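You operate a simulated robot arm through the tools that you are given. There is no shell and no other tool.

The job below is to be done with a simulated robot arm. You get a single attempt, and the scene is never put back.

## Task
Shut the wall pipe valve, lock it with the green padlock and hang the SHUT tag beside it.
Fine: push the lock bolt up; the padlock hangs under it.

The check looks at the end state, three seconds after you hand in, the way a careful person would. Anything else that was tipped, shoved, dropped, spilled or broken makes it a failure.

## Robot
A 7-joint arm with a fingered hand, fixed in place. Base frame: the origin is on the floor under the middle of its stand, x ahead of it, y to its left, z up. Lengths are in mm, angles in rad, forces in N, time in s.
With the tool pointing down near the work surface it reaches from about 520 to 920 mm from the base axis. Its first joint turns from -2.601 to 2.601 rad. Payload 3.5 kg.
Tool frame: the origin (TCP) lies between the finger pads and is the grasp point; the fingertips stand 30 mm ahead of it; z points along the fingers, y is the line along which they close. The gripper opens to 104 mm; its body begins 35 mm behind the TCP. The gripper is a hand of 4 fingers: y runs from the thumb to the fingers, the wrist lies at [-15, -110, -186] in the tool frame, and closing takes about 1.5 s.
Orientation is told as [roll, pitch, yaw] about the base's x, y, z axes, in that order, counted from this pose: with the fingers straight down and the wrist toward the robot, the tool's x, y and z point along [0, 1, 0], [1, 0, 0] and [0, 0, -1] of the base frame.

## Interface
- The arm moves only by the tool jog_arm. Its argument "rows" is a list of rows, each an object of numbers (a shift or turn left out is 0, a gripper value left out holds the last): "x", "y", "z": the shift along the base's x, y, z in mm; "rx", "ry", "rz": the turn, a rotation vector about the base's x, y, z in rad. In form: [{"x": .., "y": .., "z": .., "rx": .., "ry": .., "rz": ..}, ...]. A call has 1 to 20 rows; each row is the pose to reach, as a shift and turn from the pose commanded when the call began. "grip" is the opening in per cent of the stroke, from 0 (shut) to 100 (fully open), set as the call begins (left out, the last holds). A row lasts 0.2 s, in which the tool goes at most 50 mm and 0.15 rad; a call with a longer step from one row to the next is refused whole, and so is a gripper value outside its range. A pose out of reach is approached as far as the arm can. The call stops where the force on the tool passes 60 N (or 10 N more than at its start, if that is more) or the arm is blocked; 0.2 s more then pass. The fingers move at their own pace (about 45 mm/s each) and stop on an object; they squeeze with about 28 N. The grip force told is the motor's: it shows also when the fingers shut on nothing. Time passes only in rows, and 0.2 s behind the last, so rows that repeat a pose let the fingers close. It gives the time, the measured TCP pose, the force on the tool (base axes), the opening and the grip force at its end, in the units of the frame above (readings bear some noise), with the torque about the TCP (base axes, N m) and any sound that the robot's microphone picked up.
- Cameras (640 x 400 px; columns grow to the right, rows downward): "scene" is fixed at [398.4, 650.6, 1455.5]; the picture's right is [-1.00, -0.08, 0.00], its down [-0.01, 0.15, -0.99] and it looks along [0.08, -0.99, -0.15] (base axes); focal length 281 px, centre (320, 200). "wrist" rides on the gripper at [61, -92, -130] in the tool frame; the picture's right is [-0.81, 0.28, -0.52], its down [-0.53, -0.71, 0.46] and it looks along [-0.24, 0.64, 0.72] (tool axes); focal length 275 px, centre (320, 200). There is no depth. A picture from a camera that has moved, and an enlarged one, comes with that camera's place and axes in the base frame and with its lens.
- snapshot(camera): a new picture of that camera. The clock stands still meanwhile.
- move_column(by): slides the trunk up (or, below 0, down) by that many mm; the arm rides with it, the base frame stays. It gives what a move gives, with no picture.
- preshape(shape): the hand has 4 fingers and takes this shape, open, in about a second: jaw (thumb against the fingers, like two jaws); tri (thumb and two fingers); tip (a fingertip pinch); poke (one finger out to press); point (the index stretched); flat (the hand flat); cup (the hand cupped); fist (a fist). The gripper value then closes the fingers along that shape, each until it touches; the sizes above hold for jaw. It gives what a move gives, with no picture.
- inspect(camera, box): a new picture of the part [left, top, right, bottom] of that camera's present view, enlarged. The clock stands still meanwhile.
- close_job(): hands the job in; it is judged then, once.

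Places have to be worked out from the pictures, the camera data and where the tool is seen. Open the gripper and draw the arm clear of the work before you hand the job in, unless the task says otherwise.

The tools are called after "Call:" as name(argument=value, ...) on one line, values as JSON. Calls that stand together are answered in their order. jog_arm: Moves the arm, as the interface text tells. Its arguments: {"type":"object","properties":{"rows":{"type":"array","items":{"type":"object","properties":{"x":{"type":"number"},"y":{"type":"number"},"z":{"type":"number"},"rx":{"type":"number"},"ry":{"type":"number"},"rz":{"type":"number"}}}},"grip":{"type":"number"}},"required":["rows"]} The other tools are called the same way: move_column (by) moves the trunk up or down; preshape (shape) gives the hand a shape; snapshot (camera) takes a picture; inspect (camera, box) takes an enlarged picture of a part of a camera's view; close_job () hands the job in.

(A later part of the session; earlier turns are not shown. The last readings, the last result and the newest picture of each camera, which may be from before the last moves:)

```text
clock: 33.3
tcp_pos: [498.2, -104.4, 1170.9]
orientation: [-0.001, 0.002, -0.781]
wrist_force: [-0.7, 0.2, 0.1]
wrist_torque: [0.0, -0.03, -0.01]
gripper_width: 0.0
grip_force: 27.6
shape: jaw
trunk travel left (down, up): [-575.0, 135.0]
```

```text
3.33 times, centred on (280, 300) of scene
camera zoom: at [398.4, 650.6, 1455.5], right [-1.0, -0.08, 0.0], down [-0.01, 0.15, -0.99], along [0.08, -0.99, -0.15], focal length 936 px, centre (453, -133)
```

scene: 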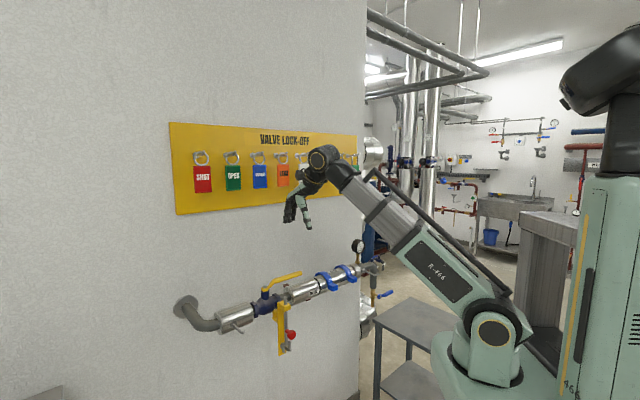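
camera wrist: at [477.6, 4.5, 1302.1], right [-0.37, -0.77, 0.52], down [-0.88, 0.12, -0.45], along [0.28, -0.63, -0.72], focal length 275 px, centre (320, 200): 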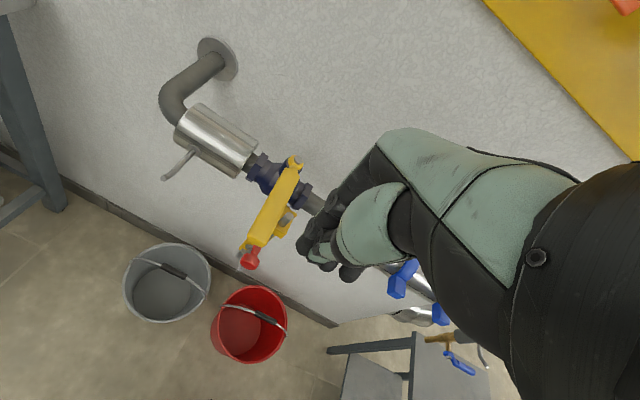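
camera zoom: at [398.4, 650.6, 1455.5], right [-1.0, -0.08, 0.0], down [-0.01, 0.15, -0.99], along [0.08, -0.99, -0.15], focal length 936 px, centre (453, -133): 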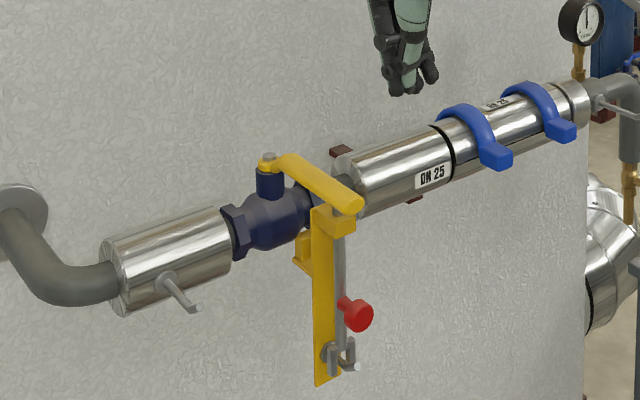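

The lever is shut. For the knob, padlock and tag I need the fingers pointing at the wall with the thumb on the left, so I move to open space and start the reorientation in two stages.

Call:
jog_arm(rows=[{"x": 35, "y": 20}, {"x": 70, "y": 40}, {"x": 105, "y": 60}, {"x": 140, "y": 80}], grip=100)

Call:
jog_arm(rows=[{"ry": -0.114, "rz": -0.0806}, {"ry": -0.228, "rz": -0.1612}, {"ry": -0.342, "rz": -0.2418}, {"ry": -0.456, "rz": -0.3224}, {"ry": -0.57, "rz": -0.403}, {"ry": -0.684, "rz": -0.4836}, {"ry": -0.798, "rz": -0.5642}])

Call:
snapshot(camera="scene")

Call:
snapshot(camera="wrist")

```text
clock: 34.3
tcp_pos: [642.3, -24.0, 1167.1]
orientation: [-0.003, -0.001, -0.779]
wrist_force: [0.0, 0.2, -0.1]
wrist_torque: [0.01, -0.02, -0.01]
gripper_width: 103.8
grip_force: 0.2
shape: jaw
trunk travel left (down, up): [-575.0, 135.0]
```

```text
clock: 35.9
tcp_pos: [638.1, -26.5, 1170.6]
orientation: [0.724, -0.342, -1.507]
wrist_force: [-1.0, -1.1, -0.4]
wrist_torque: [-0.01, -0.01, 0.0]
gripper_width: 104.0
grip_force: 0.0
shape: jaw
trunk travel left (down, up): [-575.0, 135.0]
```

```text
taken
```

scene: 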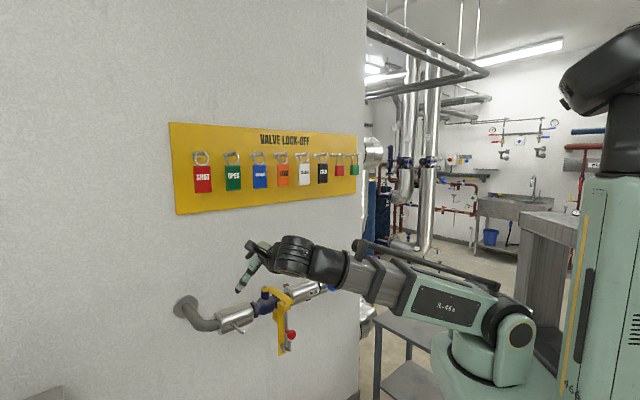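

```text
taken
camera wrist: at [588.7, 104.4, 1270.9], right [-0.93, -0.37, -0.05], down [-0.12, 0.43, -0.89], along [0.35, -0.82, -0.45], focal length 275 px, centre (320, 200)
```

wrist: 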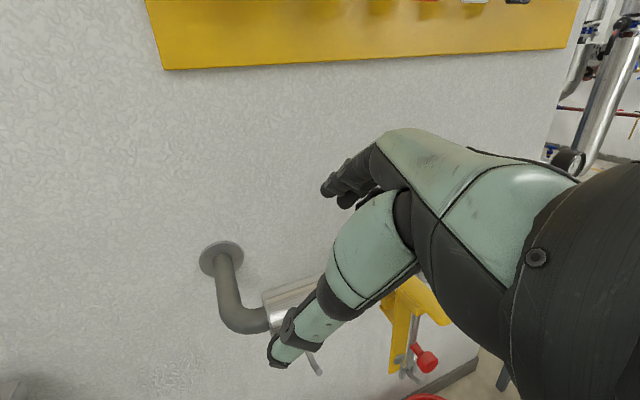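

Halfway works without limits. I complete the rotation.

Call:
jog_arm(rows=[{"ry": -0.114, "rz": -0.0806}, {"ry": -0.228, "rz": -0.1612}, {"ry": -0.342, "rz": -0.2418}, {"ry": -0.456, "rz": -0.3224}, {"ry": -0.57, "rz": -0.403}, {"ry": -0.684, "rz": -0.4836}, {"ry": -0.798, "rz": -0.5642}, {"ry": -0.912, "rz": -0.6448}])

Call:
snapshot(camera="scene")

Call:
snapshot(camera="wrist")

```text
clock: 37.7
tcp_pos: [637.7, -25.9, 1172.1]
orientation: [1.567, -0.009, -2.357]
wrist_force: [-0.5, -0.2, -0.3]
wrist_torque: [-0.01, 0.04, -0.03]
gripper_width: 103.8
grip_force: 0.0
shape: jaw
trunk travel left (down, up): [-575.0, 135.0]
```

```text
taken
```

scene: 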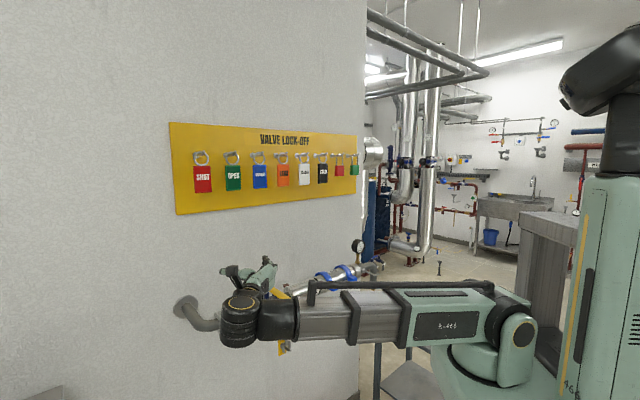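

```text
taken
camera wrist: at [611.0, 132.2, 1233.3], right [-0.57, 0.17, -0.81], down [0.82, 0.18, -0.54], along [0.05, -0.97, -0.24], focal length 275 px, centre (320, 200)
```

wrist: 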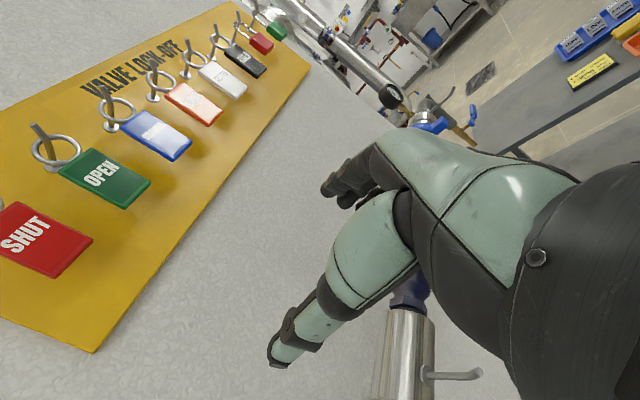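

Orientation A (fingers toward the wall, thumb left) is reached. I move laterally in front of the lock, well out from the lever's end, then descend to knob height.

Call:
jog_arm(rows=[{"x": -40, "y": -14}, {"x": -80, "y": -28}, {"x": -120, "y": -42}, {"x": -165, "y": -55}])

Call:
snapshot(camera="wrist")

Call:
snapshot(camera="scene")

```text
clock: 38.7
tcp_pos: [483.3, -80.0, 1171.9]
orientation: [1.569, -0.005, -2.358]
wrist_force: [0.1, 0.7, 0.2]
wrist_torque: [0.04, 0.02, 0.0]
gripper_width: 103.9
grip_force: 0.0
shape: jaw
out of reach, approached as far as the arm can: row 4
trunk travel left (down, up): [-575.0, 135.0]
```

```text
taken
camera wrist: at [457.3, 77.6, 1232.4], right [-0.56, 0.17, -0.81], down [0.82, 0.18, -0.54], along [0.06, -0.97, -0.24], focal length 275 px, centre (320, 200)
```

wrist: 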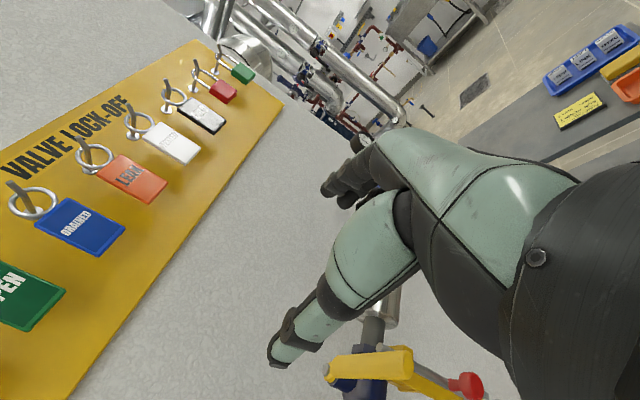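

```text
taken
```

scene: 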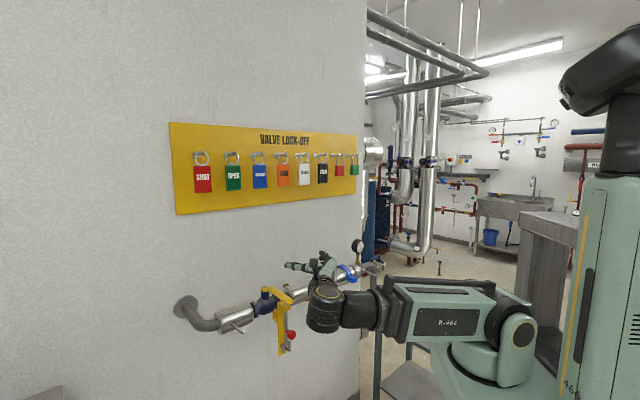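

The arm's inner reach limit is at about this distance. I step slightly toward the wall into free reach and descend in front of the lock.

Call:
jog_arm(rows=[{"x": 16, "y": -29, "z": -20}, {"x": 16, "y": -29, "z": -60}, {"x": 16, "y": -29, "z": -100}, {"x": 16, "y": -29, "z": -140}])

Call:
snapshot(camera="wrist")

Call:
inspect(camera="scene", box=[240, 240, 380, 370])

```text
clock: 39.7
tcp_pos: [498.3, -107.7, 1153.3]
orientation: [1.564, -0.008, -2.354]
wrist_force: [1.1, 0.1, 0.7]
wrist_torque: [-0.02, 0.01, 0.02]
gripper_width: 103.7
grip_force: 0.1
shape: jaw
out of reach, approached as far as the arm can: row 1, 2, 3, 4
trunk travel left (down, up): [-575.0, 135.0]
```

```text
taken
camera wrist: at [470.8, 50.1, 1215.1], right [-0.57, 0.17, -0.8], down [0.82, 0.18, -0.54], along [0.06, -0.97, -0.24], focal length 275 px, centre (320, 200)
```

wrist: 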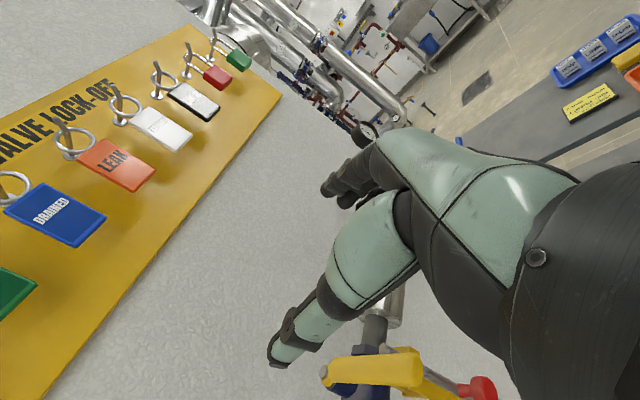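

```text
3.08 times, centred on (310, 305) of scene
camera zoom: at [398.4, 650.6, 1455.5], right [-1.0, -0.08, 0.0], down [-0.01, 0.15, -0.99], along [0.08, -0.99, -0.15], focal length 864 px, centre (351, -123)
```

zoom: 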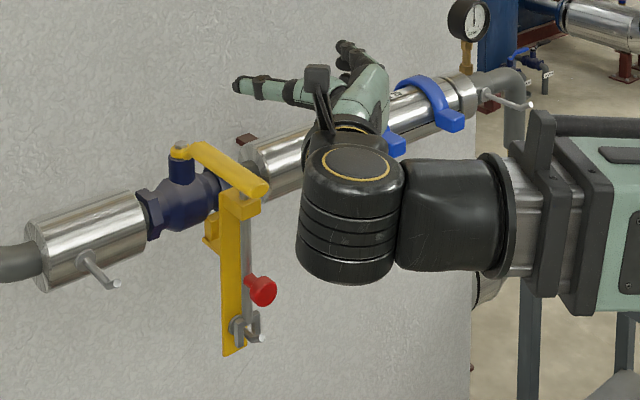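

The arm refuses to go lower because its elevation is near horizontal, so the trunk has to come down. The hand stands at D≈428, L≈276, out from the lever's end, so I lower the trunk 250 mm straight down.

Call:
move_column(by=-250)

Call:
snapshot(camera="wrist")

Call:
inspect(camera="scene", box=[240, 240, 380, 370])

```text
clock: 42.3
tcp_pos: [497.5, -106.6, 901.9]
orientation: [1.562, -0.01, -2.353]
wrist_force: [-0.5, 0.1, 0.8]
wrist_torque: [-0.02, -0.01, 0.0]
gripper_width: 103.8
grip_force: 0.1
shape: jaw
trunk travel left (down, up): [-325.0, 385.0]
```

```text
taken
camera wrist: at [470.8, 50.2, 965.2], right [-0.57, 0.17, -0.8], down [0.82, 0.18, -0.54], along [0.06, -0.97, -0.24], focal length 275 px, centre (320, 200)
```

wrist: 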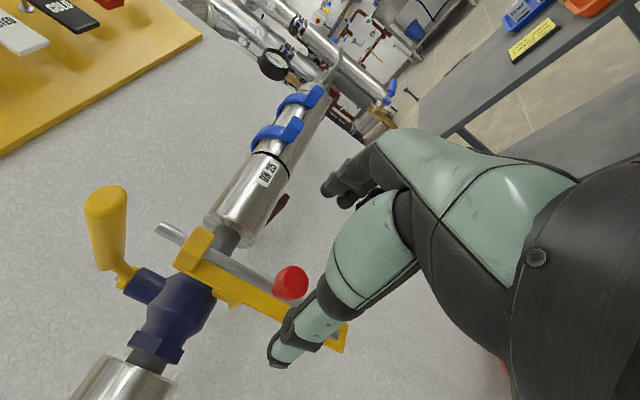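

```text
3.08 times, centred on (310, 305) of scene
camera zoom: at [398.4, 650.6, 1455.5], right [-1.0, -0.08, 0.0], down [-0.01, 0.15, -0.99], along [0.08, -0.99, -0.15], focal length 864 px, centre (351, -123)
```

zoom: 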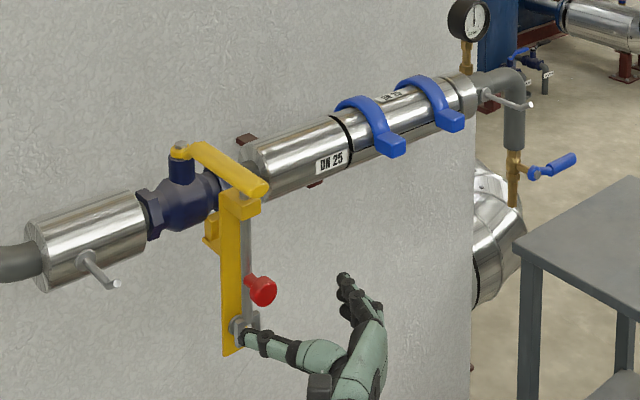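

The knob reads at D≈508, L≈276, z≈892 from this view as well. I lower the trunk 10 mm to match knob height and move in so the fingers straddle it.

Call:
move_column(by=-10)

Call:
jog_arm(rows=[{"x": 14, "y": -14}, {"x": 28, "y": -28}, {"x": 42, "y": -42}, {"x": 52, "y": -52}])

Call:
snapshot(camera="wrist")

Call:
inspect(camera="scene", box=[240, 270, 340, 370])

```text
clock: 42.9
tcp_pos: [497.0, -107.8, 893.4]
orientation: [1.562, -0.009, -2.355]
wrist_force: [-0.8, 0.1, 1.2]
wrist_torque: [0.02, -0.02, 0.02]
gripper_width: 103.7
grip_force: 0.1
shape: jaw
trunk travel left (down, up): [-315.0, 395.0]
```

```text
clock: 43.9
tcp_pos: [548.2, -159.0, 895.8]
orientation: [1.557, -0.011, -2.354]
wrist_force: [-0.5, 0.6, 0.7]
wrist_torque: [0.02, 0.0, -0.01]
gripper_width: 103.9
grip_force: 0.1
shape: jaw
trunk travel left (down, up): [-315.0, 395.0]
```

```text
taken
camera wrist: at [521.9, -3.2, 957.7], right [-0.57, 0.17, -0.8], down [0.82, 0.18, -0.55], along [0.05, -0.97, -0.25], focal length 275 px, centre (320, 200)
```

wrist: 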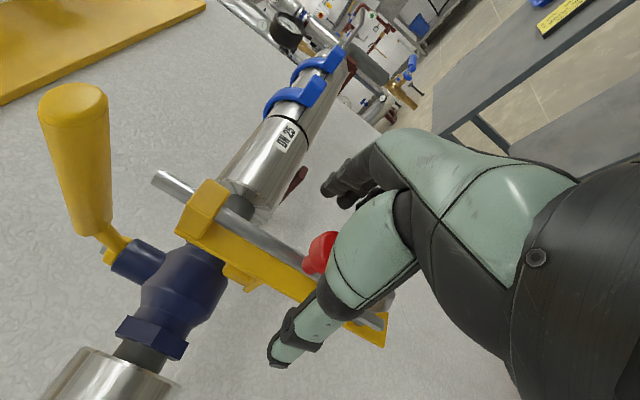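

```text
4.00 times, centred on (290, 320) of scene
camera zoom: at [398.4, 650.6, 1455.5], right [-1.0, -0.08, 0.0], down [-0.01, 0.15, -0.99], along [0.08, -0.99, -0.15], focal length 1123 px, centre (440, -280)
```

zoom: 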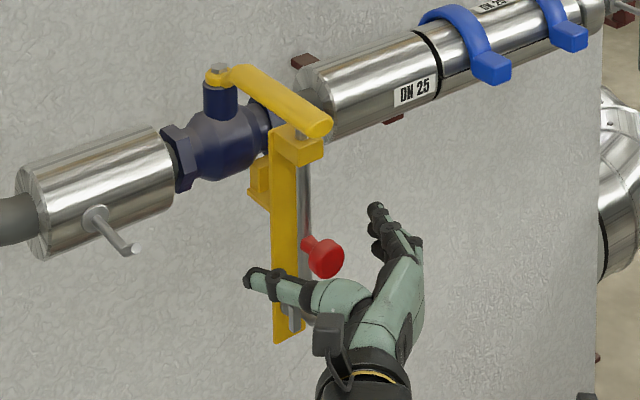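

The knob lies between the thumb and fingers (TCP D≈500, L≈275, z≈896). I close the grip on it.

Call:
jog_arm(rows=[{"z": 0}, {"z": 0}, {"z": 0}, {"z": 0}, {"z": 0}, {"z": 0}, {"z": 0}, {"z": 0}], grip=0)

Call:
snapshot(camera="wrist")

Call:
inspect(camera="scene", box=[250, 280, 330, 360])

```text
clock: 45.7
tcp_pos: [549.7, -159.7, 896.1]
orientation: [1.558, -0.01, -2.352]
wrist_force: [13.5, -4.8, 6.4]
wrist_torque: [-0.09, -0.05, 0.09]
gripper_width: 13.8
grip_force: 28.0
shape: jaw
trunk travel left (down, up): [-315.0, 395.0]
```

```text
taken
camera wrist: at [522.9, -3.4, 957.6], right [-0.57, 0.17, -0.8], down [0.82, 0.19, -0.55], along [0.06, -0.97, -0.25], focal length 275 px, centre (320, 200)
```

wrist: 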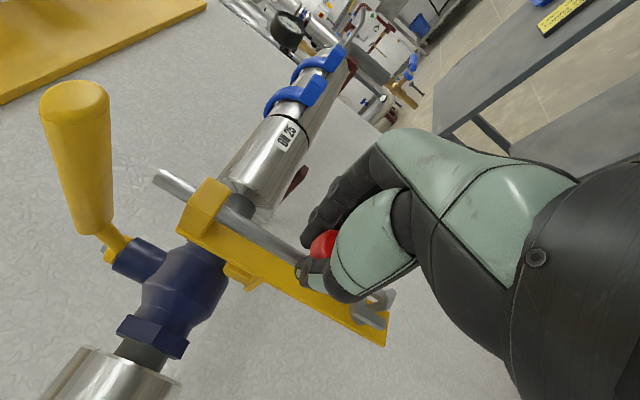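

```text
5.00 times, centred on (290, 320) of scene
camera zoom: at [398.4, 650.6, 1455.5], right [-1.0, -0.08, 0.0], down [-0.01, 0.15, -0.99], along [0.08, -0.99, -0.15], focal length 1404 px, centre (470, -400)
```

zoom: 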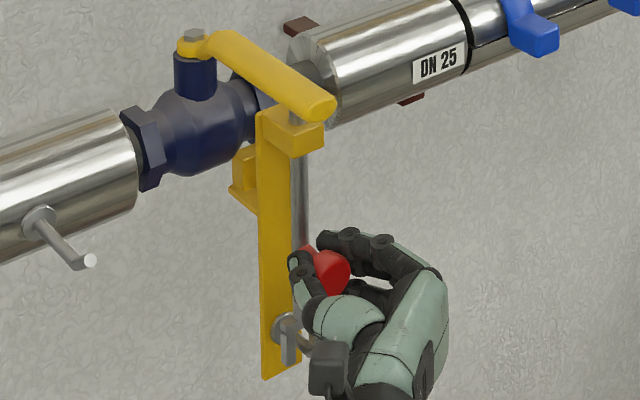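

The grip holds the knob. I raise it slowly and watch the force and sound.

Call:
jog_arm(rows=[{"z": 4}, {"z": 8}, {"z": 12}, {"z": 16}, {"z": 20}, {"z": 24}, {"z": 28}, {"z": 32}, {"z": 36}, {"z": 40}])

Call:
snapshot(camera="wrist")

Call:
inspect(camera="scene", box=[250, 280, 330, 360])

```text
clock: 47.9
tcp_pos: [551.3, -159.0, 932.1]
orientation: [1.563, -0.009, -2.353]
wrist_force: [7.6, -5.8, -2.3]
wrist_torque: [0.0, 0.07, -0.06]
gripper_width: 13.6
grip_force: 28.1
shape: jaw
trunk travel left (down, up): [-315.0, 395.0]
```

```text
taken
camera wrist: at [524.7, -2.7, 995.3], right [-0.57, 0.17, -0.8], down [0.82, 0.18, -0.54], along [0.06, -0.97, -0.24], focal length 275 px, centre (320, 200)
```

wrist: 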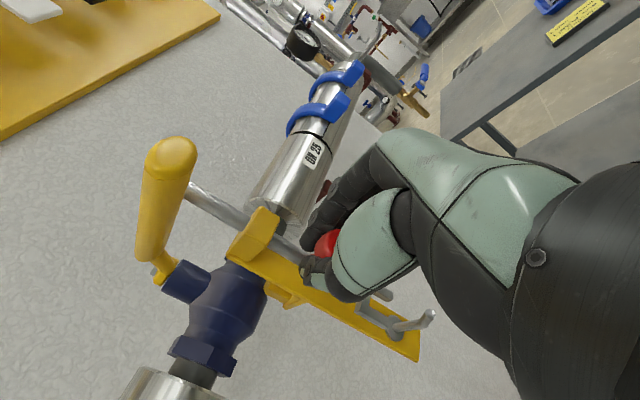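

```text
5.00 times, centred on (290, 320) of scene
camera zoom: at [398.4, 650.6, 1455.5], right [-1.0, -0.08, 0.0], down [-0.01, 0.15, -0.99], along [0.08, -0.99, -0.15], focal length 1404 px, centre (470, -400)
```

zoom: 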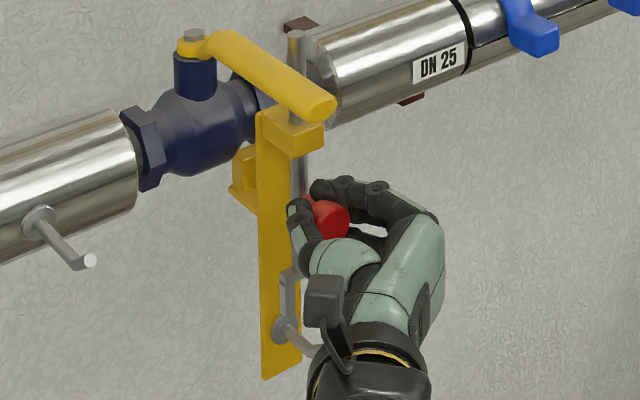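

The bolt is rising beside the lever with little force. I continue up to find the end of its travel.

Call:
jog_arm(rows=[{"z": 3}, {"z": 6}, {"z": 9}, {"z": 12}, {"z": 15}, {"z": 18}, {"z": 21}])

Call:
snapshot(camera="wrist")

Call:
inspect(camera="scene", box=[250, 280, 330, 360])

```text
clock: 49.5
tcp_pos: [550.3, -160.9, 955.3]
orientation: [1.564, -0.009, -2.358]
wrist_force: [10.5, -10.7, -7.0]
wrist_torque: [-0.08, -0.22, 0.12]
gripper_width: 10.7
grip_force: 28.3
shape: jaw
trunk travel left (down, up): [-315.0, 395.0]
```

```text
taken
camera wrist: at [523.7, -3.8, 1017.1], right [-0.57, 0.17, -0.8], down [0.82, 0.18, -0.54], along [0.05, -0.97, -0.24], focal length 275 px, centre (320, 200)
```

wrist: 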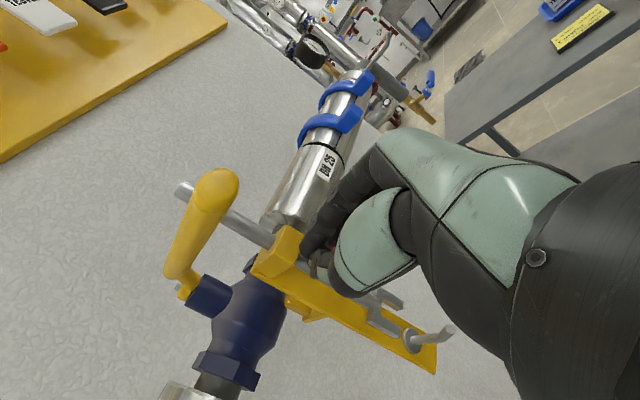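

```text
5.00 times, centred on (290, 320) of scene
camera zoom: at [398.4, 650.6, 1455.5], right [-1.0, -0.08, 0.0], down [-0.01, 0.15, -0.99], along [0.08, -0.99, -0.15], focal length 1404 px, centre (470, -400)
```

zoom: 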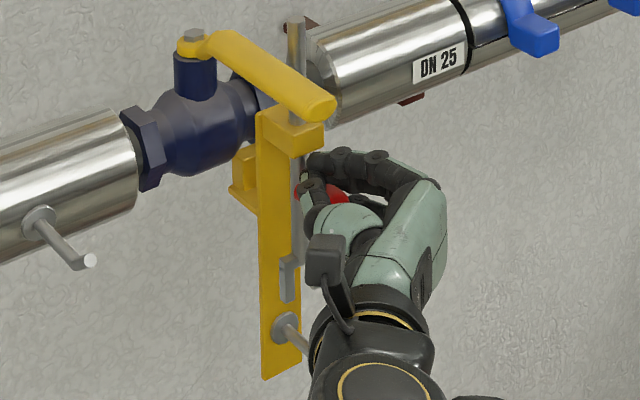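

The bolt's top is now at about z≈1056, some 47 mm up, and the fingers slipped slightly, so the travel's end seems near. I open the hand to see whether the bolt stays up.

Call:
jog_arm(rows=[{"z": 0}, {"z": 0}, {"z": 0}, {"z": 0}, {"z": 0}, {"z": 0}], grip=70)

Call:
snapshot(camera="wrist")

Call:
inspect(camera="scene", box=[250, 280, 330, 360])

```text
clock: 50.9
tcp_pos: [550.3, -160.2, 955.0]
orientation: [1.564, -0.01, -2.354]
wrist_force: [0.3, -0.7, -0.4]
wrist_torque: [0.01, 0.01, -0.01]
gripper_width: 72.5
grip_force: 0.1
shape: jaw
trunk travel left (down, up): [-315.0, 395.0]
```

```text
taken
camera wrist: at [523.0, -2.5, 1017.1], right [-0.57, 0.17, -0.8], down [0.82, 0.18, -0.54], along [0.06, -0.97, -0.24], focal length 275 px, centre (320, 200)
```

wrist: 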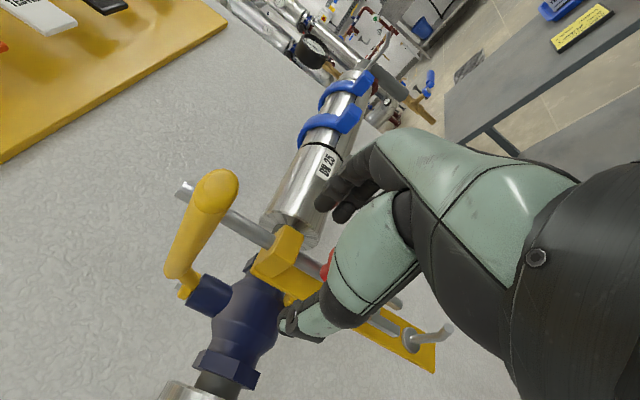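

```text
5.00 times, centred on (290, 320) of scene
camera zoom: at [398.4, 650.6, 1455.5], right [-1.0, -0.08, 0.0], down [-0.01, 0.15, -0.99], along [0.08, -0.99, -0.15], focal length 1404 px, centre (470, -400)
```

zoom: 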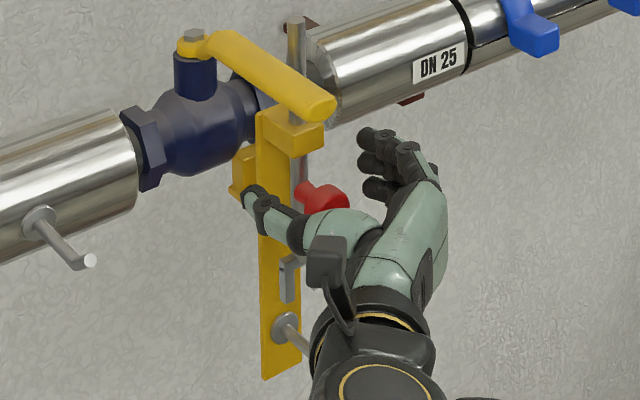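

The bolt stays up on its own, with the knob at z≈943. To be sure it is at the end of its travel, I back out, close the fingers, and nudge the knob upward from below.

Call:
jog_arm(rows=[{"x": -15, "y": 15}, {"x": -30, "y": 30}, {"x": -45, "y": 45}, {"x": -50, "y": 50}])

Call:
jog_arm(rows=[{"z": -15}, {"z": -30}, {"z": -45}, {"z": -49}, {"z": -49}, {"z": -49}, {"z": -49}, {"z": -49}, {"z": -49}], grip=0)

Call:
inspect(camera="scene", box=[240, 280, 340, 370])

Call:
snapshot(camera="wrist")

```text
clock: 51.9
tcp_pos: [499.9, -108.2, 952.1]
orientation: [1.565, -0.009, -2.354]
wrist_force: [-0.2, -1.2, -0.2]
wrist_torque: [-0.03, 0.0, -0.02]
gripper_width: 72.3
grip_force: 0.1
shape: jaw
trunk travel left (down, up): [-315.0, 395.0]
```

```text
clock: 53.9
tcp_pos: [498.7, -109.7, 904.9]
orientation: [1.563, -0.009, -2.356]
wrist_force: [0.5, -0.4, -1.3]
wrist_torque: [0.04, 0.02, 0.03]
gripper_width: 0.0
grip_force: 27.7
shape: jaw
trunk travel left (down, up): [-315.0, 395.0]
```

```text
4.44 times, centred on (290, 325) of scene
camera zoom: at [398.4, 650.6, 1455.5], right [-1.0, -0.08, 0.0], down [-0.01, 0.15, -0.99], along [0.08, -0.99, -0.15], focal length 1248 px, centre (453, -356)
```

zoom: 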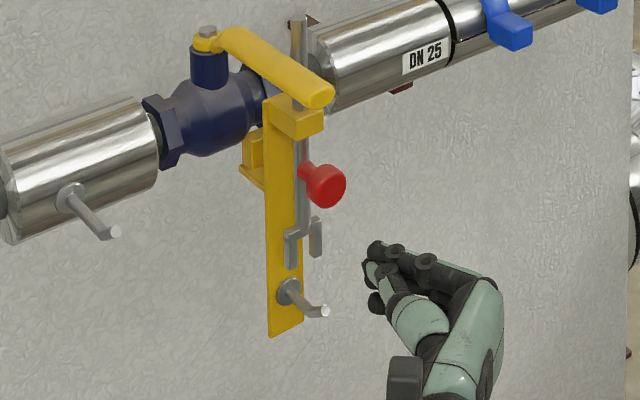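

```text
taken
camera wrist: at [472.6, 47.8, 966.7], right [-0.57, 0.17, -0.8], down [0.82, 0.18, -0.54], along [0.06, -0.97, -0.24], focal length 275 px, centre (320, 200)
```

wrist: 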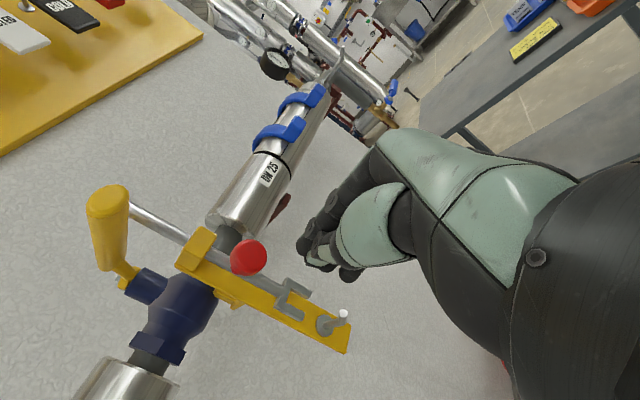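

The bolt sits 45 mm up, its fork clear of the exposed peg. I slide the closed fingers under the knob and press upward gently to feel for the stop.

Call:
jog_arm(rows=[{"x": 12, "y": -12, "z": -6}, {"x": 24, "y": -24, "z": -6}, {"x": 36, "y": -36, "z": -6}, {"x": 47, "y": -47, "z": -6}])

Call:
inspect(camera="scene", box=[240, 280, 340, 370])

```text
clock: 54.9
tcp_pos: [545.3, -156.3, 898.8]
orientation: [1.565, -0.009, -2.353]
wrist_force: [-0.2, -0.2, 1.0]
wrist_torque: [0.0, -0.03, 0.01]
gripper_width: 0.3
grip_force: 27.8
shape: jaw
trunk travel left (down, up): [-315.0, 395.0]
```

```text
4.44 times, centred on (290, 325) of scene
camera zoom: at [398.4, 650.6, 1455.5], right [-1.0, -0.08, 0.0], down [-0.01, 0.15, -0.99], along [0.08, -0.99, -0.15], focal length 1248 px, centre (453, -356)
```

zoom: 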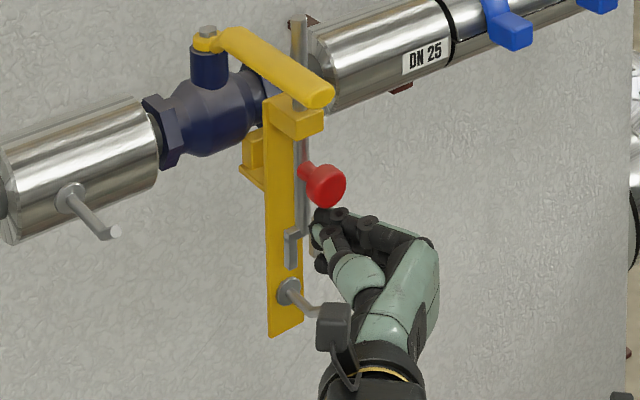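

The closed index is just under the knob. I raise it in small steps.

Call:
jog_arm(rows=[{"z": 3}, {"z": 6}, {"z": 8}, {"z": 10}, {"z": 12}, {"z": 14}, {"z": 16}, {"z": 18}, {"z": 20}])

Call:
inspect(camera="scene", box=[240, 280, 340, 370])

```text
clock: 56.9
tcp_pos: [547.6, -156.7, 910.6]
orientation: [1.541, -0.001, -2.356]
wrist_force: [-4.0, 2.7, -37.2]
wrist_torque: [0.54, 0.29, -0.04]
gripper_width: 0.0
grip_force: 28.2
shape: jaw
trunk travel left (down, up): [-315.0, 395.0]
stopped in row 9: the force on the tool passed its limit at 62 N (the readings are from after the stop); the commanded pose is now the measured one
```

```text
4.44 times, centred on (290, 325) of scene
camera zoom: at [398.4, 650.6, 1455.5], right [-1.0, -0.08, 0.0], down [-0.01, 0.15, -0.99], along [0.08, -0.99, -0.15], focal length 1248 px, centre (453, -356)
```

zoom: 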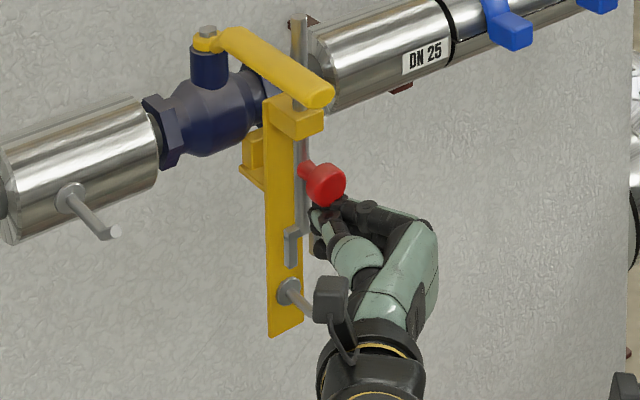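

The knob is at a hard stop (62 N), so the bolt is fully up with its fork above the peg. I back the fingers down and out, and straighten the small tilt the push caused.

Call:
jog_arm(rows=[{"z": -8}, {"z": -14}, {"x": -15, "y": 15, "z": -14, "rx": -0.01, "ry": -0.01}, {"x": -30, "y": 30, "z": -14, "rx": -0.02, "ry": -0.02}, {"x": -45, "y": 45, "z": -14, "rx": -0.02, "ry": -0.02}])

Call:
snapshot(camera="wrist")

Call:
inspect(camera="scene", box=[240, 270, 340, 360])

```text
clock: 58.1
tcp_pos: [499.8, -113.5, 899.5]
orientation: [1.575, -0.004, -2.356]
wrist_force: [-0.1, -0.1, -0.1]
wrist_torque: [0.0, 0.02, 0.0]
gripper_width: 0.2
grip_force: 28.6
shape: jaw
trunk travel left (down, up): [-315.0, 395.0]
```

```text
taken
camera wrist: at [472.0, 46.2, 960.0], right [-0.56, 0.16, -0.81], down [0.83, 0.18, -0.53], along [0.06, -0.97, -0.24], focal length 275 px, centre (320, 200)
```

wrist: 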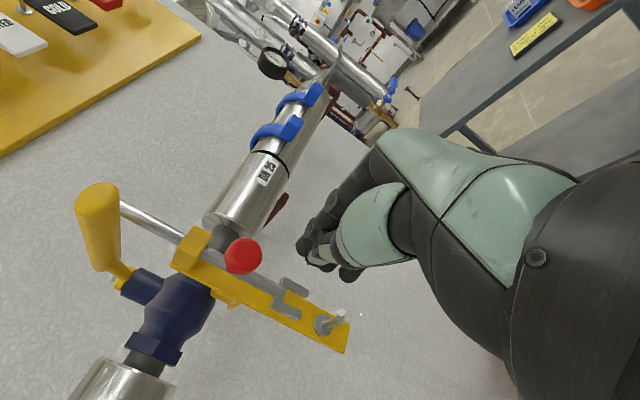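

```text
4.44 times, centred on (290, 315) of scene
camera zoom: at [398.4, 650.6, 1455.5], right [-1.0, -0.08, 0.0], down [-0.01, 0.15, -0.99], along [0.08, -0.99, -0.15], focal length 1248 px, centre (453, -311)
```

zoom: 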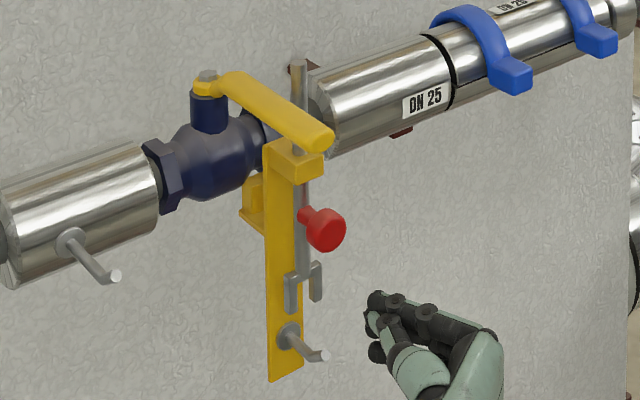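

The bolt stays up. While the peg and fork are in clear view, I zoom in from both cameras to fix the peg's position for the padlock.

Call:
inspect(camera="wrist", box=[230, 230, 380, 370])

Call:
inspect(camera="scene", box=[268, 310, 318, 360])

Call:
inspect(camera="scene", box=[235, 300, 285, 350])

```text
2.86 times, centred on (305, 300) of wrist
camera zoom: at [472.0, 46.2, 960.0], right [-0.56, 0.16, -0.81], down [0.83, 0.18, -0.53], along [0.06, -0.97, -0.24], focal length 786 px, centre (363, -86)
```

zoom: 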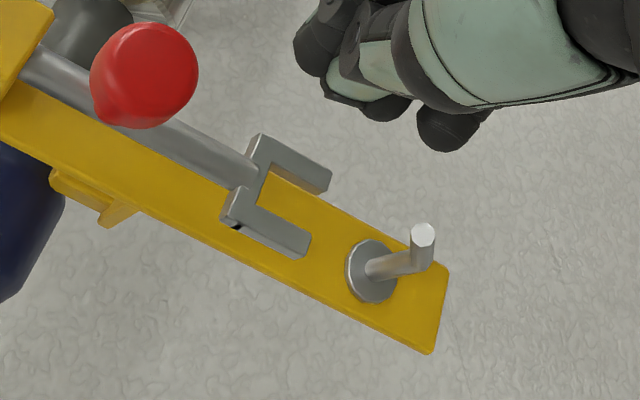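

```text
8.00 times, centred on (293, 335) of scene
camera zoom: at [398.4, 650.6, 1455.5], right [-1.0, -0.08, 0.0], down [-0.01, 0.15, -0.99], along [0.08, -0.99, -0.15], focal length 2247 px, centre (536, -880)
```

zoom: 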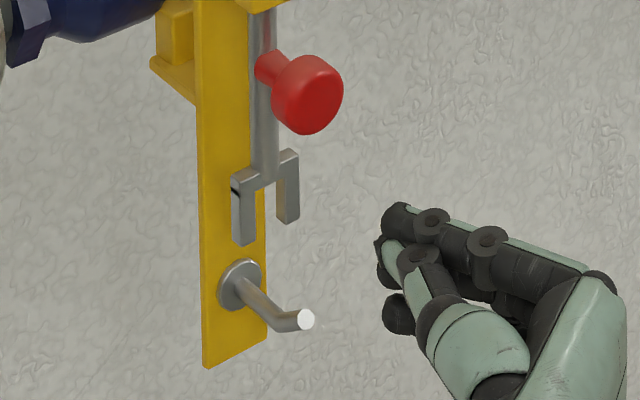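

```text
8.00 times, centred on (260, 325) of scene
camera zoom: at [398.4, 650.6, 1455.5], right [-1.0, -0.08, 0.0], down [-0.01, 0.15, -0.99], along [0.08, -0.99, -0.15], focal length 2247 px, centre (800, -800)
```

zoom: 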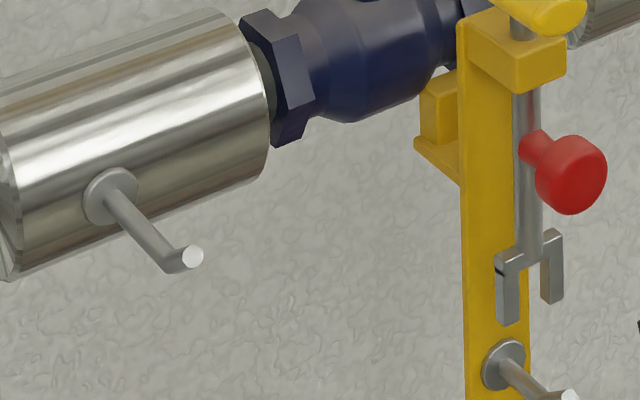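

The lock peg runs from the plate at D≈568, z≈820 to an upturned tip at D≈522, z≈829, L≈274. The fork now ends at z≈854, leaving room for the shackle. Now for the green padlock: I raise the trunk, then lift the arm toward board height.

Call:
move_column(by=300)

Call:
jog_arm(rows=[{"x": 28, "y": -28, "z": 20}, {"x": 56, "y": -56, "z": 40}, {"x": 84, "y": -84, "z": 60}, {"x": 112, "y": -112, "z": 90}, {"x": 130, "y": -130, "z": 120}, {"x": 140, "y": -140, "z": 150}])

Call:
snapshot(camera="scene")

Call:
snapshot(camera="wrist")

```text
clock: 61.1
tcp_pos: [499.7, -110.5, 1198.8]
orientation: [1.576, -0.006, -2.355]
wrist_force: [0.1, 0.4, 0.6]
wrist_torque: [0.03, 0.02, -0.01]
gripper_width: 0.0
grip_force: 27.8
shape: jaw
trunk travel left (down, up): [-615.0, 95.0]
```

```text
clock: 62.5
tcp_pos: [641.4, -254.1, 1347.8]
orientation: [1.575, -0.006, -2.356]
wrist_force: [0.4, -0.7, -0.3]
wrist_torque: [0.01, -0.02, -0.03]
gripper_width: 0.0
grip_force: 28.1
shape: jaw
trunk travel left (down, up): [-615.0, 95.0]
```

```text
taken
```

scene: 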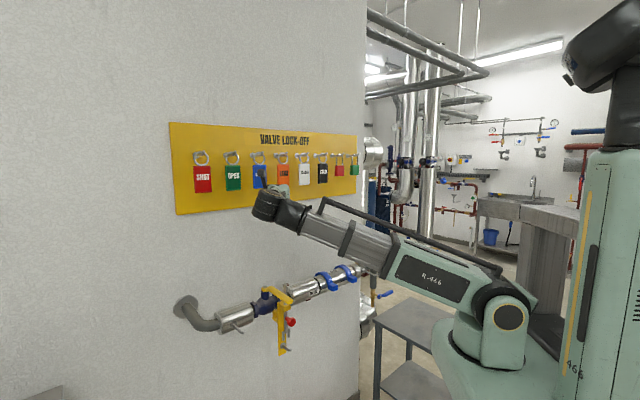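

```text
taken
camera wrist: at [613.5, -97.3, 1408.8], right [-0.56, 0.16, -0.81], down [0.83, 0.18, -0.53], along [0.06, -0.97, -0.24], focal length 275 px, centre (320, 200)
```

wrist: 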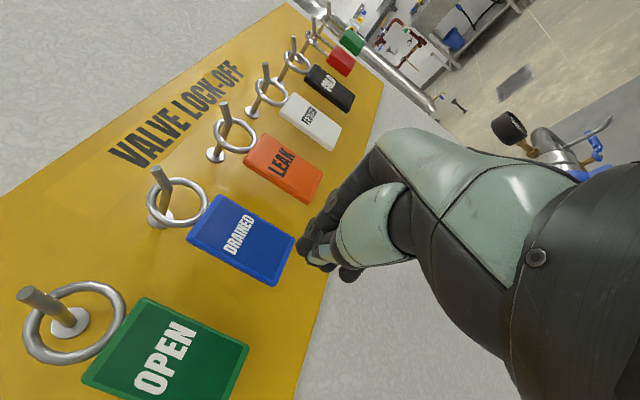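

I'm at D≈633, L≈274, and this camera's readings of the hook bases agree with my map within 3 mm. I travel right along the wall at D≈643, clear of the hook tips at D≈699, toward the green padlock.

Call:
jog_arm(rows=[{"x": -33, "y": -34}, {"x": -66, "y": -68}, {"x": -99, "y": -102}, {"x": -131, "y": -136}, {"x": -164, "y": -170}, {"x": -197, "y": -204}])

Call:
snapshot(camera="wrist")

```text
clock: 63.9
tcp_pos: [439.0, -453.3, 1349.9]
orientation: [1.576, -0.006, -2.354]
wrist_force: [0.4, -0.2, -0.4]
wrist_torque: [-0.02, 0.0, 0.01]
gripper_width: 0.0
grip_force: 28.4
shape: jaw
trunk travel left (down, up): [-615.0, 95.0]
```

```text
taken
camera wrist: at [411.2, -295.7, 1410.6], right [-0.56, 0.16, -0.81], down [0.83, 0.18, -0.53], along [0.06, -0.97, -0.24], focal length 275 px, centre (320, 200)
```

wrist: 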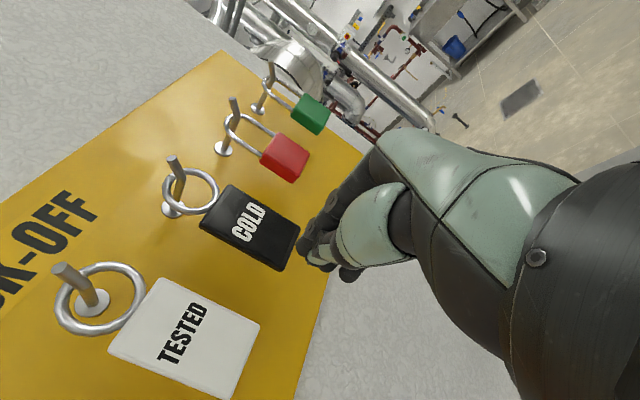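

All clear so far. I continue toward the green padlock, stopping just short for a close look.

Call:
jog_arm(rows=[{"x": -25, "y": -34}, {"x": -57, "y": -67}, {"x": -91, "y": -105}, {"x": -126, "y": -143}])

Call:
snapshot(camera="wrist")

Call:
snapshot(camera="scene")

```text
refused: row 3 steps farther than a row can; nothing moved
```

```text
taken
camera wrist: at [411.2, -295.7, 1410.6], right [-0.56, 0.16, -0.81], down [0.83, 0.18, -0.53], along [0.06, -0.97, -0.24], focal length 275 px, centre (320, 200)
```

wrist: 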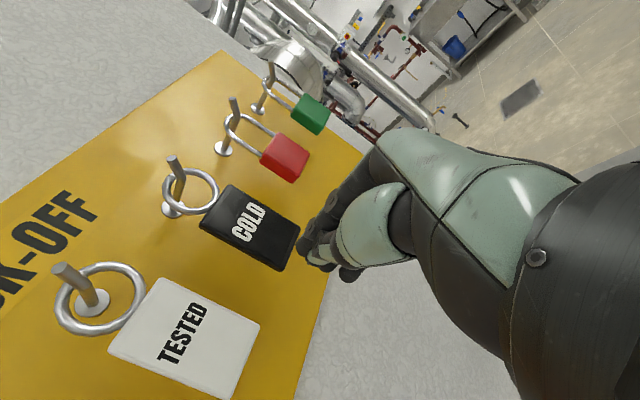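

```text
taken
```

scene: 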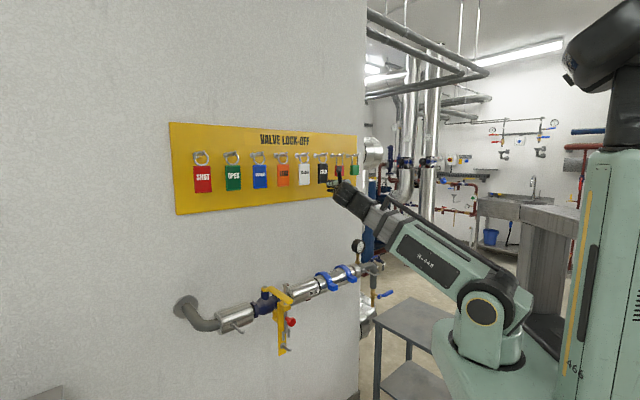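

That call was refused because one row stepped too far, and nothing moved. I repeat it with evenly smaller rows.

Call:
jog_arm(rows=[{"x": -25, "y": -29}, {"x": -50, "y": -57}, {"x": -76, "y": -86}, {"x": -101, "y": -115}, {"x": -126, "y": -143}])

Call:
snapshot(camera="wrist")

Call:
inspect(camera="wrist", box=[130, 40, 360, 260])

Call:
inspect(camera="scene", box=[310, 140, 400, 220])

```text
clock: 65.1
tcp_pos: [317.3, -601.2, 1354.0]
orientation: [1.574, -0.007, -2.356]
wrist_force: [-0.4, -0.5, -0.9]
wrist_torque: [-0.01, 0.04, -0.04]
gripper_width: 0.0
grip_force: 27.2
shape: jaw
trunk travel left (down, up): [-615.0, 95.0]
```

```text
taken
camera wrist: at [290.0, -444.0, 1413.8], right [-0.56, 0.16, -0.81], down [0.83, 0.18, -0.53], along [0.06, -0.97, -0.24], focal length 275 px, centre (320, 200)
```

wrist: 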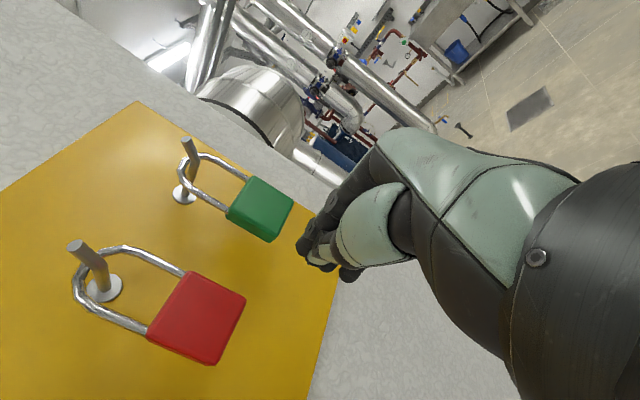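

```text
1.82 times, centred on (245, 150) of wrist
camera zoom: at [290.0, -444.0, 1413.8], right [-0.56, 0.16, -0.81], down [0.83, 0.18, -0.53], along [0.06, -0.97, -0.24], focal length 500 px, centre (456, 291)
```

zoom: 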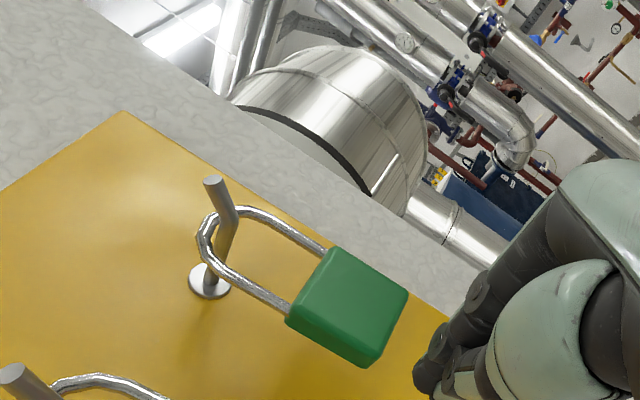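

```text
5.00 times, centred on (355, 180) of scene
camera zoom: at [398.4, 650.6, 1455.5], right [-1.0, -0.08, 0.0], down [-0.01, 0.15, -0.99], along [0.08, -0.99, -0.15], focal length 1404 px, centre (145, 300)
```

zoom: 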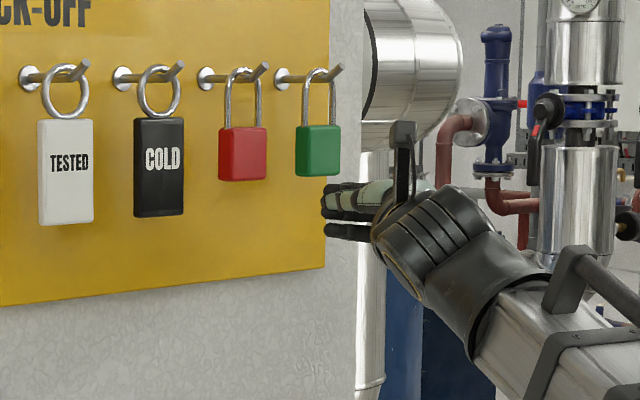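

The padlock body is about 41 mm wide and 18 thick, spanning z≈1376–1419, with its front at D≈720 and L≈−246. I line up in front of it at z≈1404 with the hand opened to about 78 mm.

Call:
jog_arm(rows=[{"x": -10, "y": -10, "z": 20}, {"x": -20, "y": -20, "z": 40}, {"x": -32, "y": -32, "z": 50}, {"x": -32, "y": -32, "z": 50}, {"x": -32, "y": -32, "z": 50}, {"x": -32, "y": -32, "z": 50}], grip=75)

Call:
snapshot(camera="wrist")

Call:
inspect(camera="scene", box=[320, 140, 400, 210])

```text
clock: 66.5
tcp_pos: [287.3, -631.5, 1399.3]
orientation: [1.576, -0.004, -2.354]
wrist_force: [-0.4, 0.2, 0.3]
wrist_torque: [0.0, 0.0, -0.01]
gripper_width: 77.9
grip_force: 0.1
shape: jaw
trunk travel left (down, up): [-615.0, 95.0]
```

```text
taken
camera wrist: at [259.1, -473.7, 1461.0], right [-0.56, 0.16, -0.81], down [0.83, 0.18, -0.53], along [0.06, -0.97, -0.24], focal length 275 px, centre (320, 200)
```

wrist: 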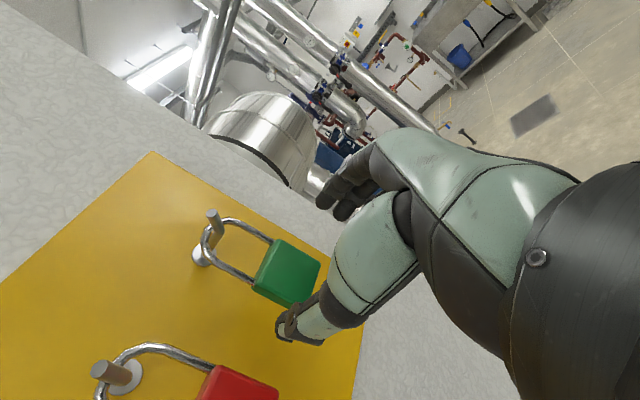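

```text
5.71 times, centred on (360, 175) of scene
camera zoom: at [398.4, 650.6, 1455.5], right [-1.0, -0.08, 0.0], down [-0.01, 0.15, -0.99], along [0.08, -0.99, -0.15], focal length 1605 px, centre (91, 343)
```

zoom: 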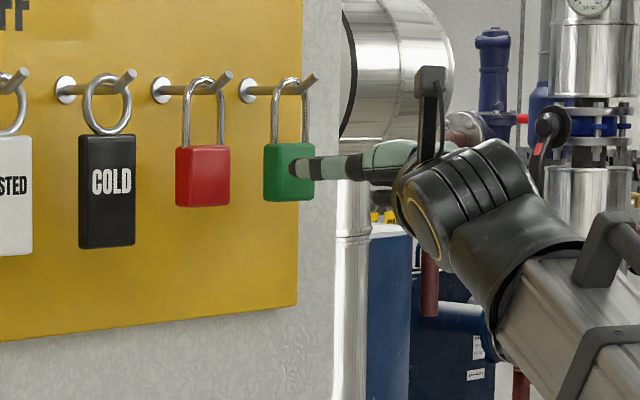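

The alignment looks close; I zoom in on the wrist view to centre precisely before moving in.

Call:
inspect(camera="wrist", box=[180, 190, 360, 350])

Call:
inspect(camera="scene", box=[345, 148, 375, 178])

```text
2.50 times, centred on (270, 270) of wrist
camera zoom: at [259.1, -473.7, 1461.0], right [-0.56, 0.16, -0.81], down [0.83, 0.18, -0.53], along [0.06, -0.97, -0.24], focal length 688 px, centre (445, 25)
```

zoom: 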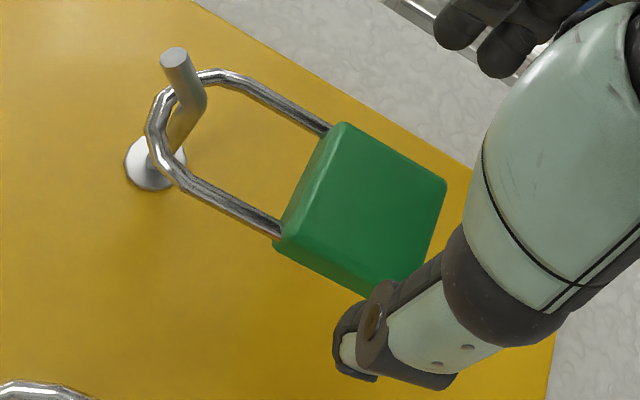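

```text
13.33 times, centred on (360, 163) of scene
camera zoom: at [398.4, 650.6, 1455.5], right [-1.0, -0.08, 0.0], down [-0.01, 0.15, -0.99], along [0.08, -0.99, -0.15], focal length 3745 px, centre (-213, 693)
```

zoom: 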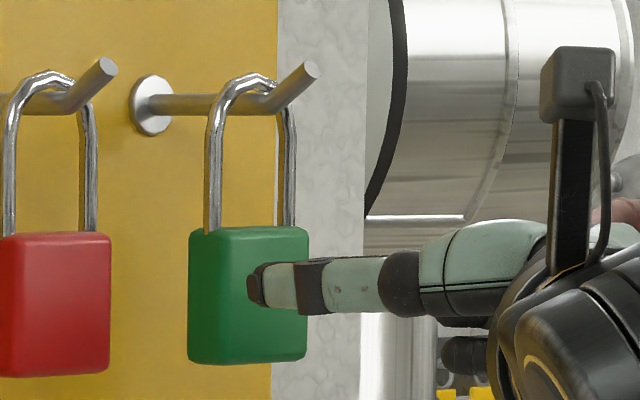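

The body centre reads L≈−245, z≈1396–1398, within 3 mm of the hand's axis. I advance about 72 mm so that the fingers straddle the body.

Call:
jog_arm(rows=[{"x": 12, "y": -13, "z": 1}, {"x": 24, "y": -26, "z": 2}, {"x": 36, "y": -39, "z": 3}, {"x": 49, "y": -52, "z": 3}])

Call:
snapshot(camera="wrist")

Call:
inspect(camera="scene", box=[335, 145, 385, 185])

```text
clock: 67.5
tcp_pos: [335.8, -682.5, 1403.6]
orientation: [1.575, -0.004, -2.355]
wrist_force: [1.1, -1.0, 0.2]
wrist_torque: [0.0, -0.01, -0.02]
gripper_width: 78.0
grip_force: 0.2
shape: jaw
trunk travel left (down, up): [-615.0, 95.0]
```

```text
taken
camera wrist: at [307.1, -525.1, 1464.2], right [-0.56, 0.17, -0.81], down [0.83, 0.18, -0.53], along [0.06, -0.97, -0.24], focal length 275 px, centre (320, 200)
```

wrist: 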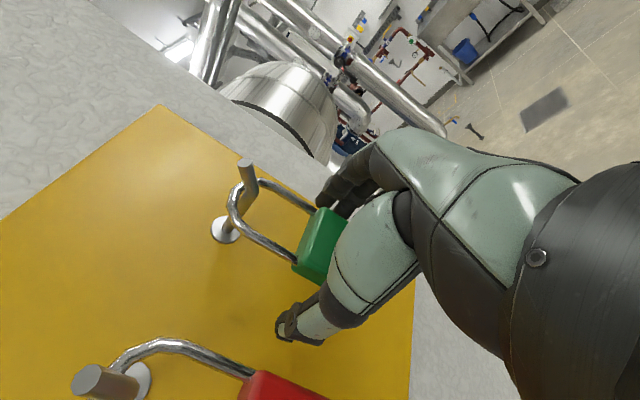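

```text
10.00 times, centred on (360, 165) of scene
camera zoom: at [398.4, 650.6, 1455.5], right [-1.0, -0.08, 0.0], down [-0.01, 0.15, -0.99], along [0.08, -0.99, -0.15], focal length 2808 px, centre (-80, 550)
```

zoom: 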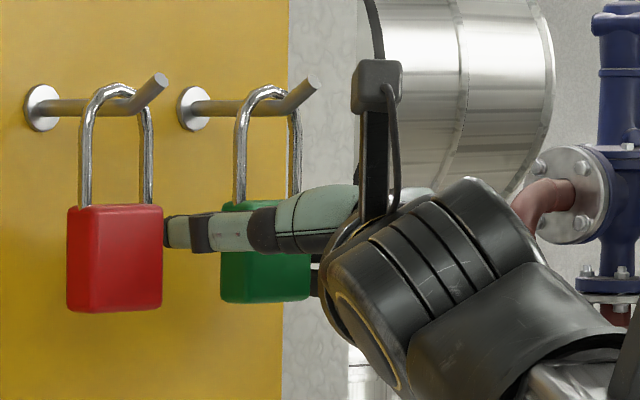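

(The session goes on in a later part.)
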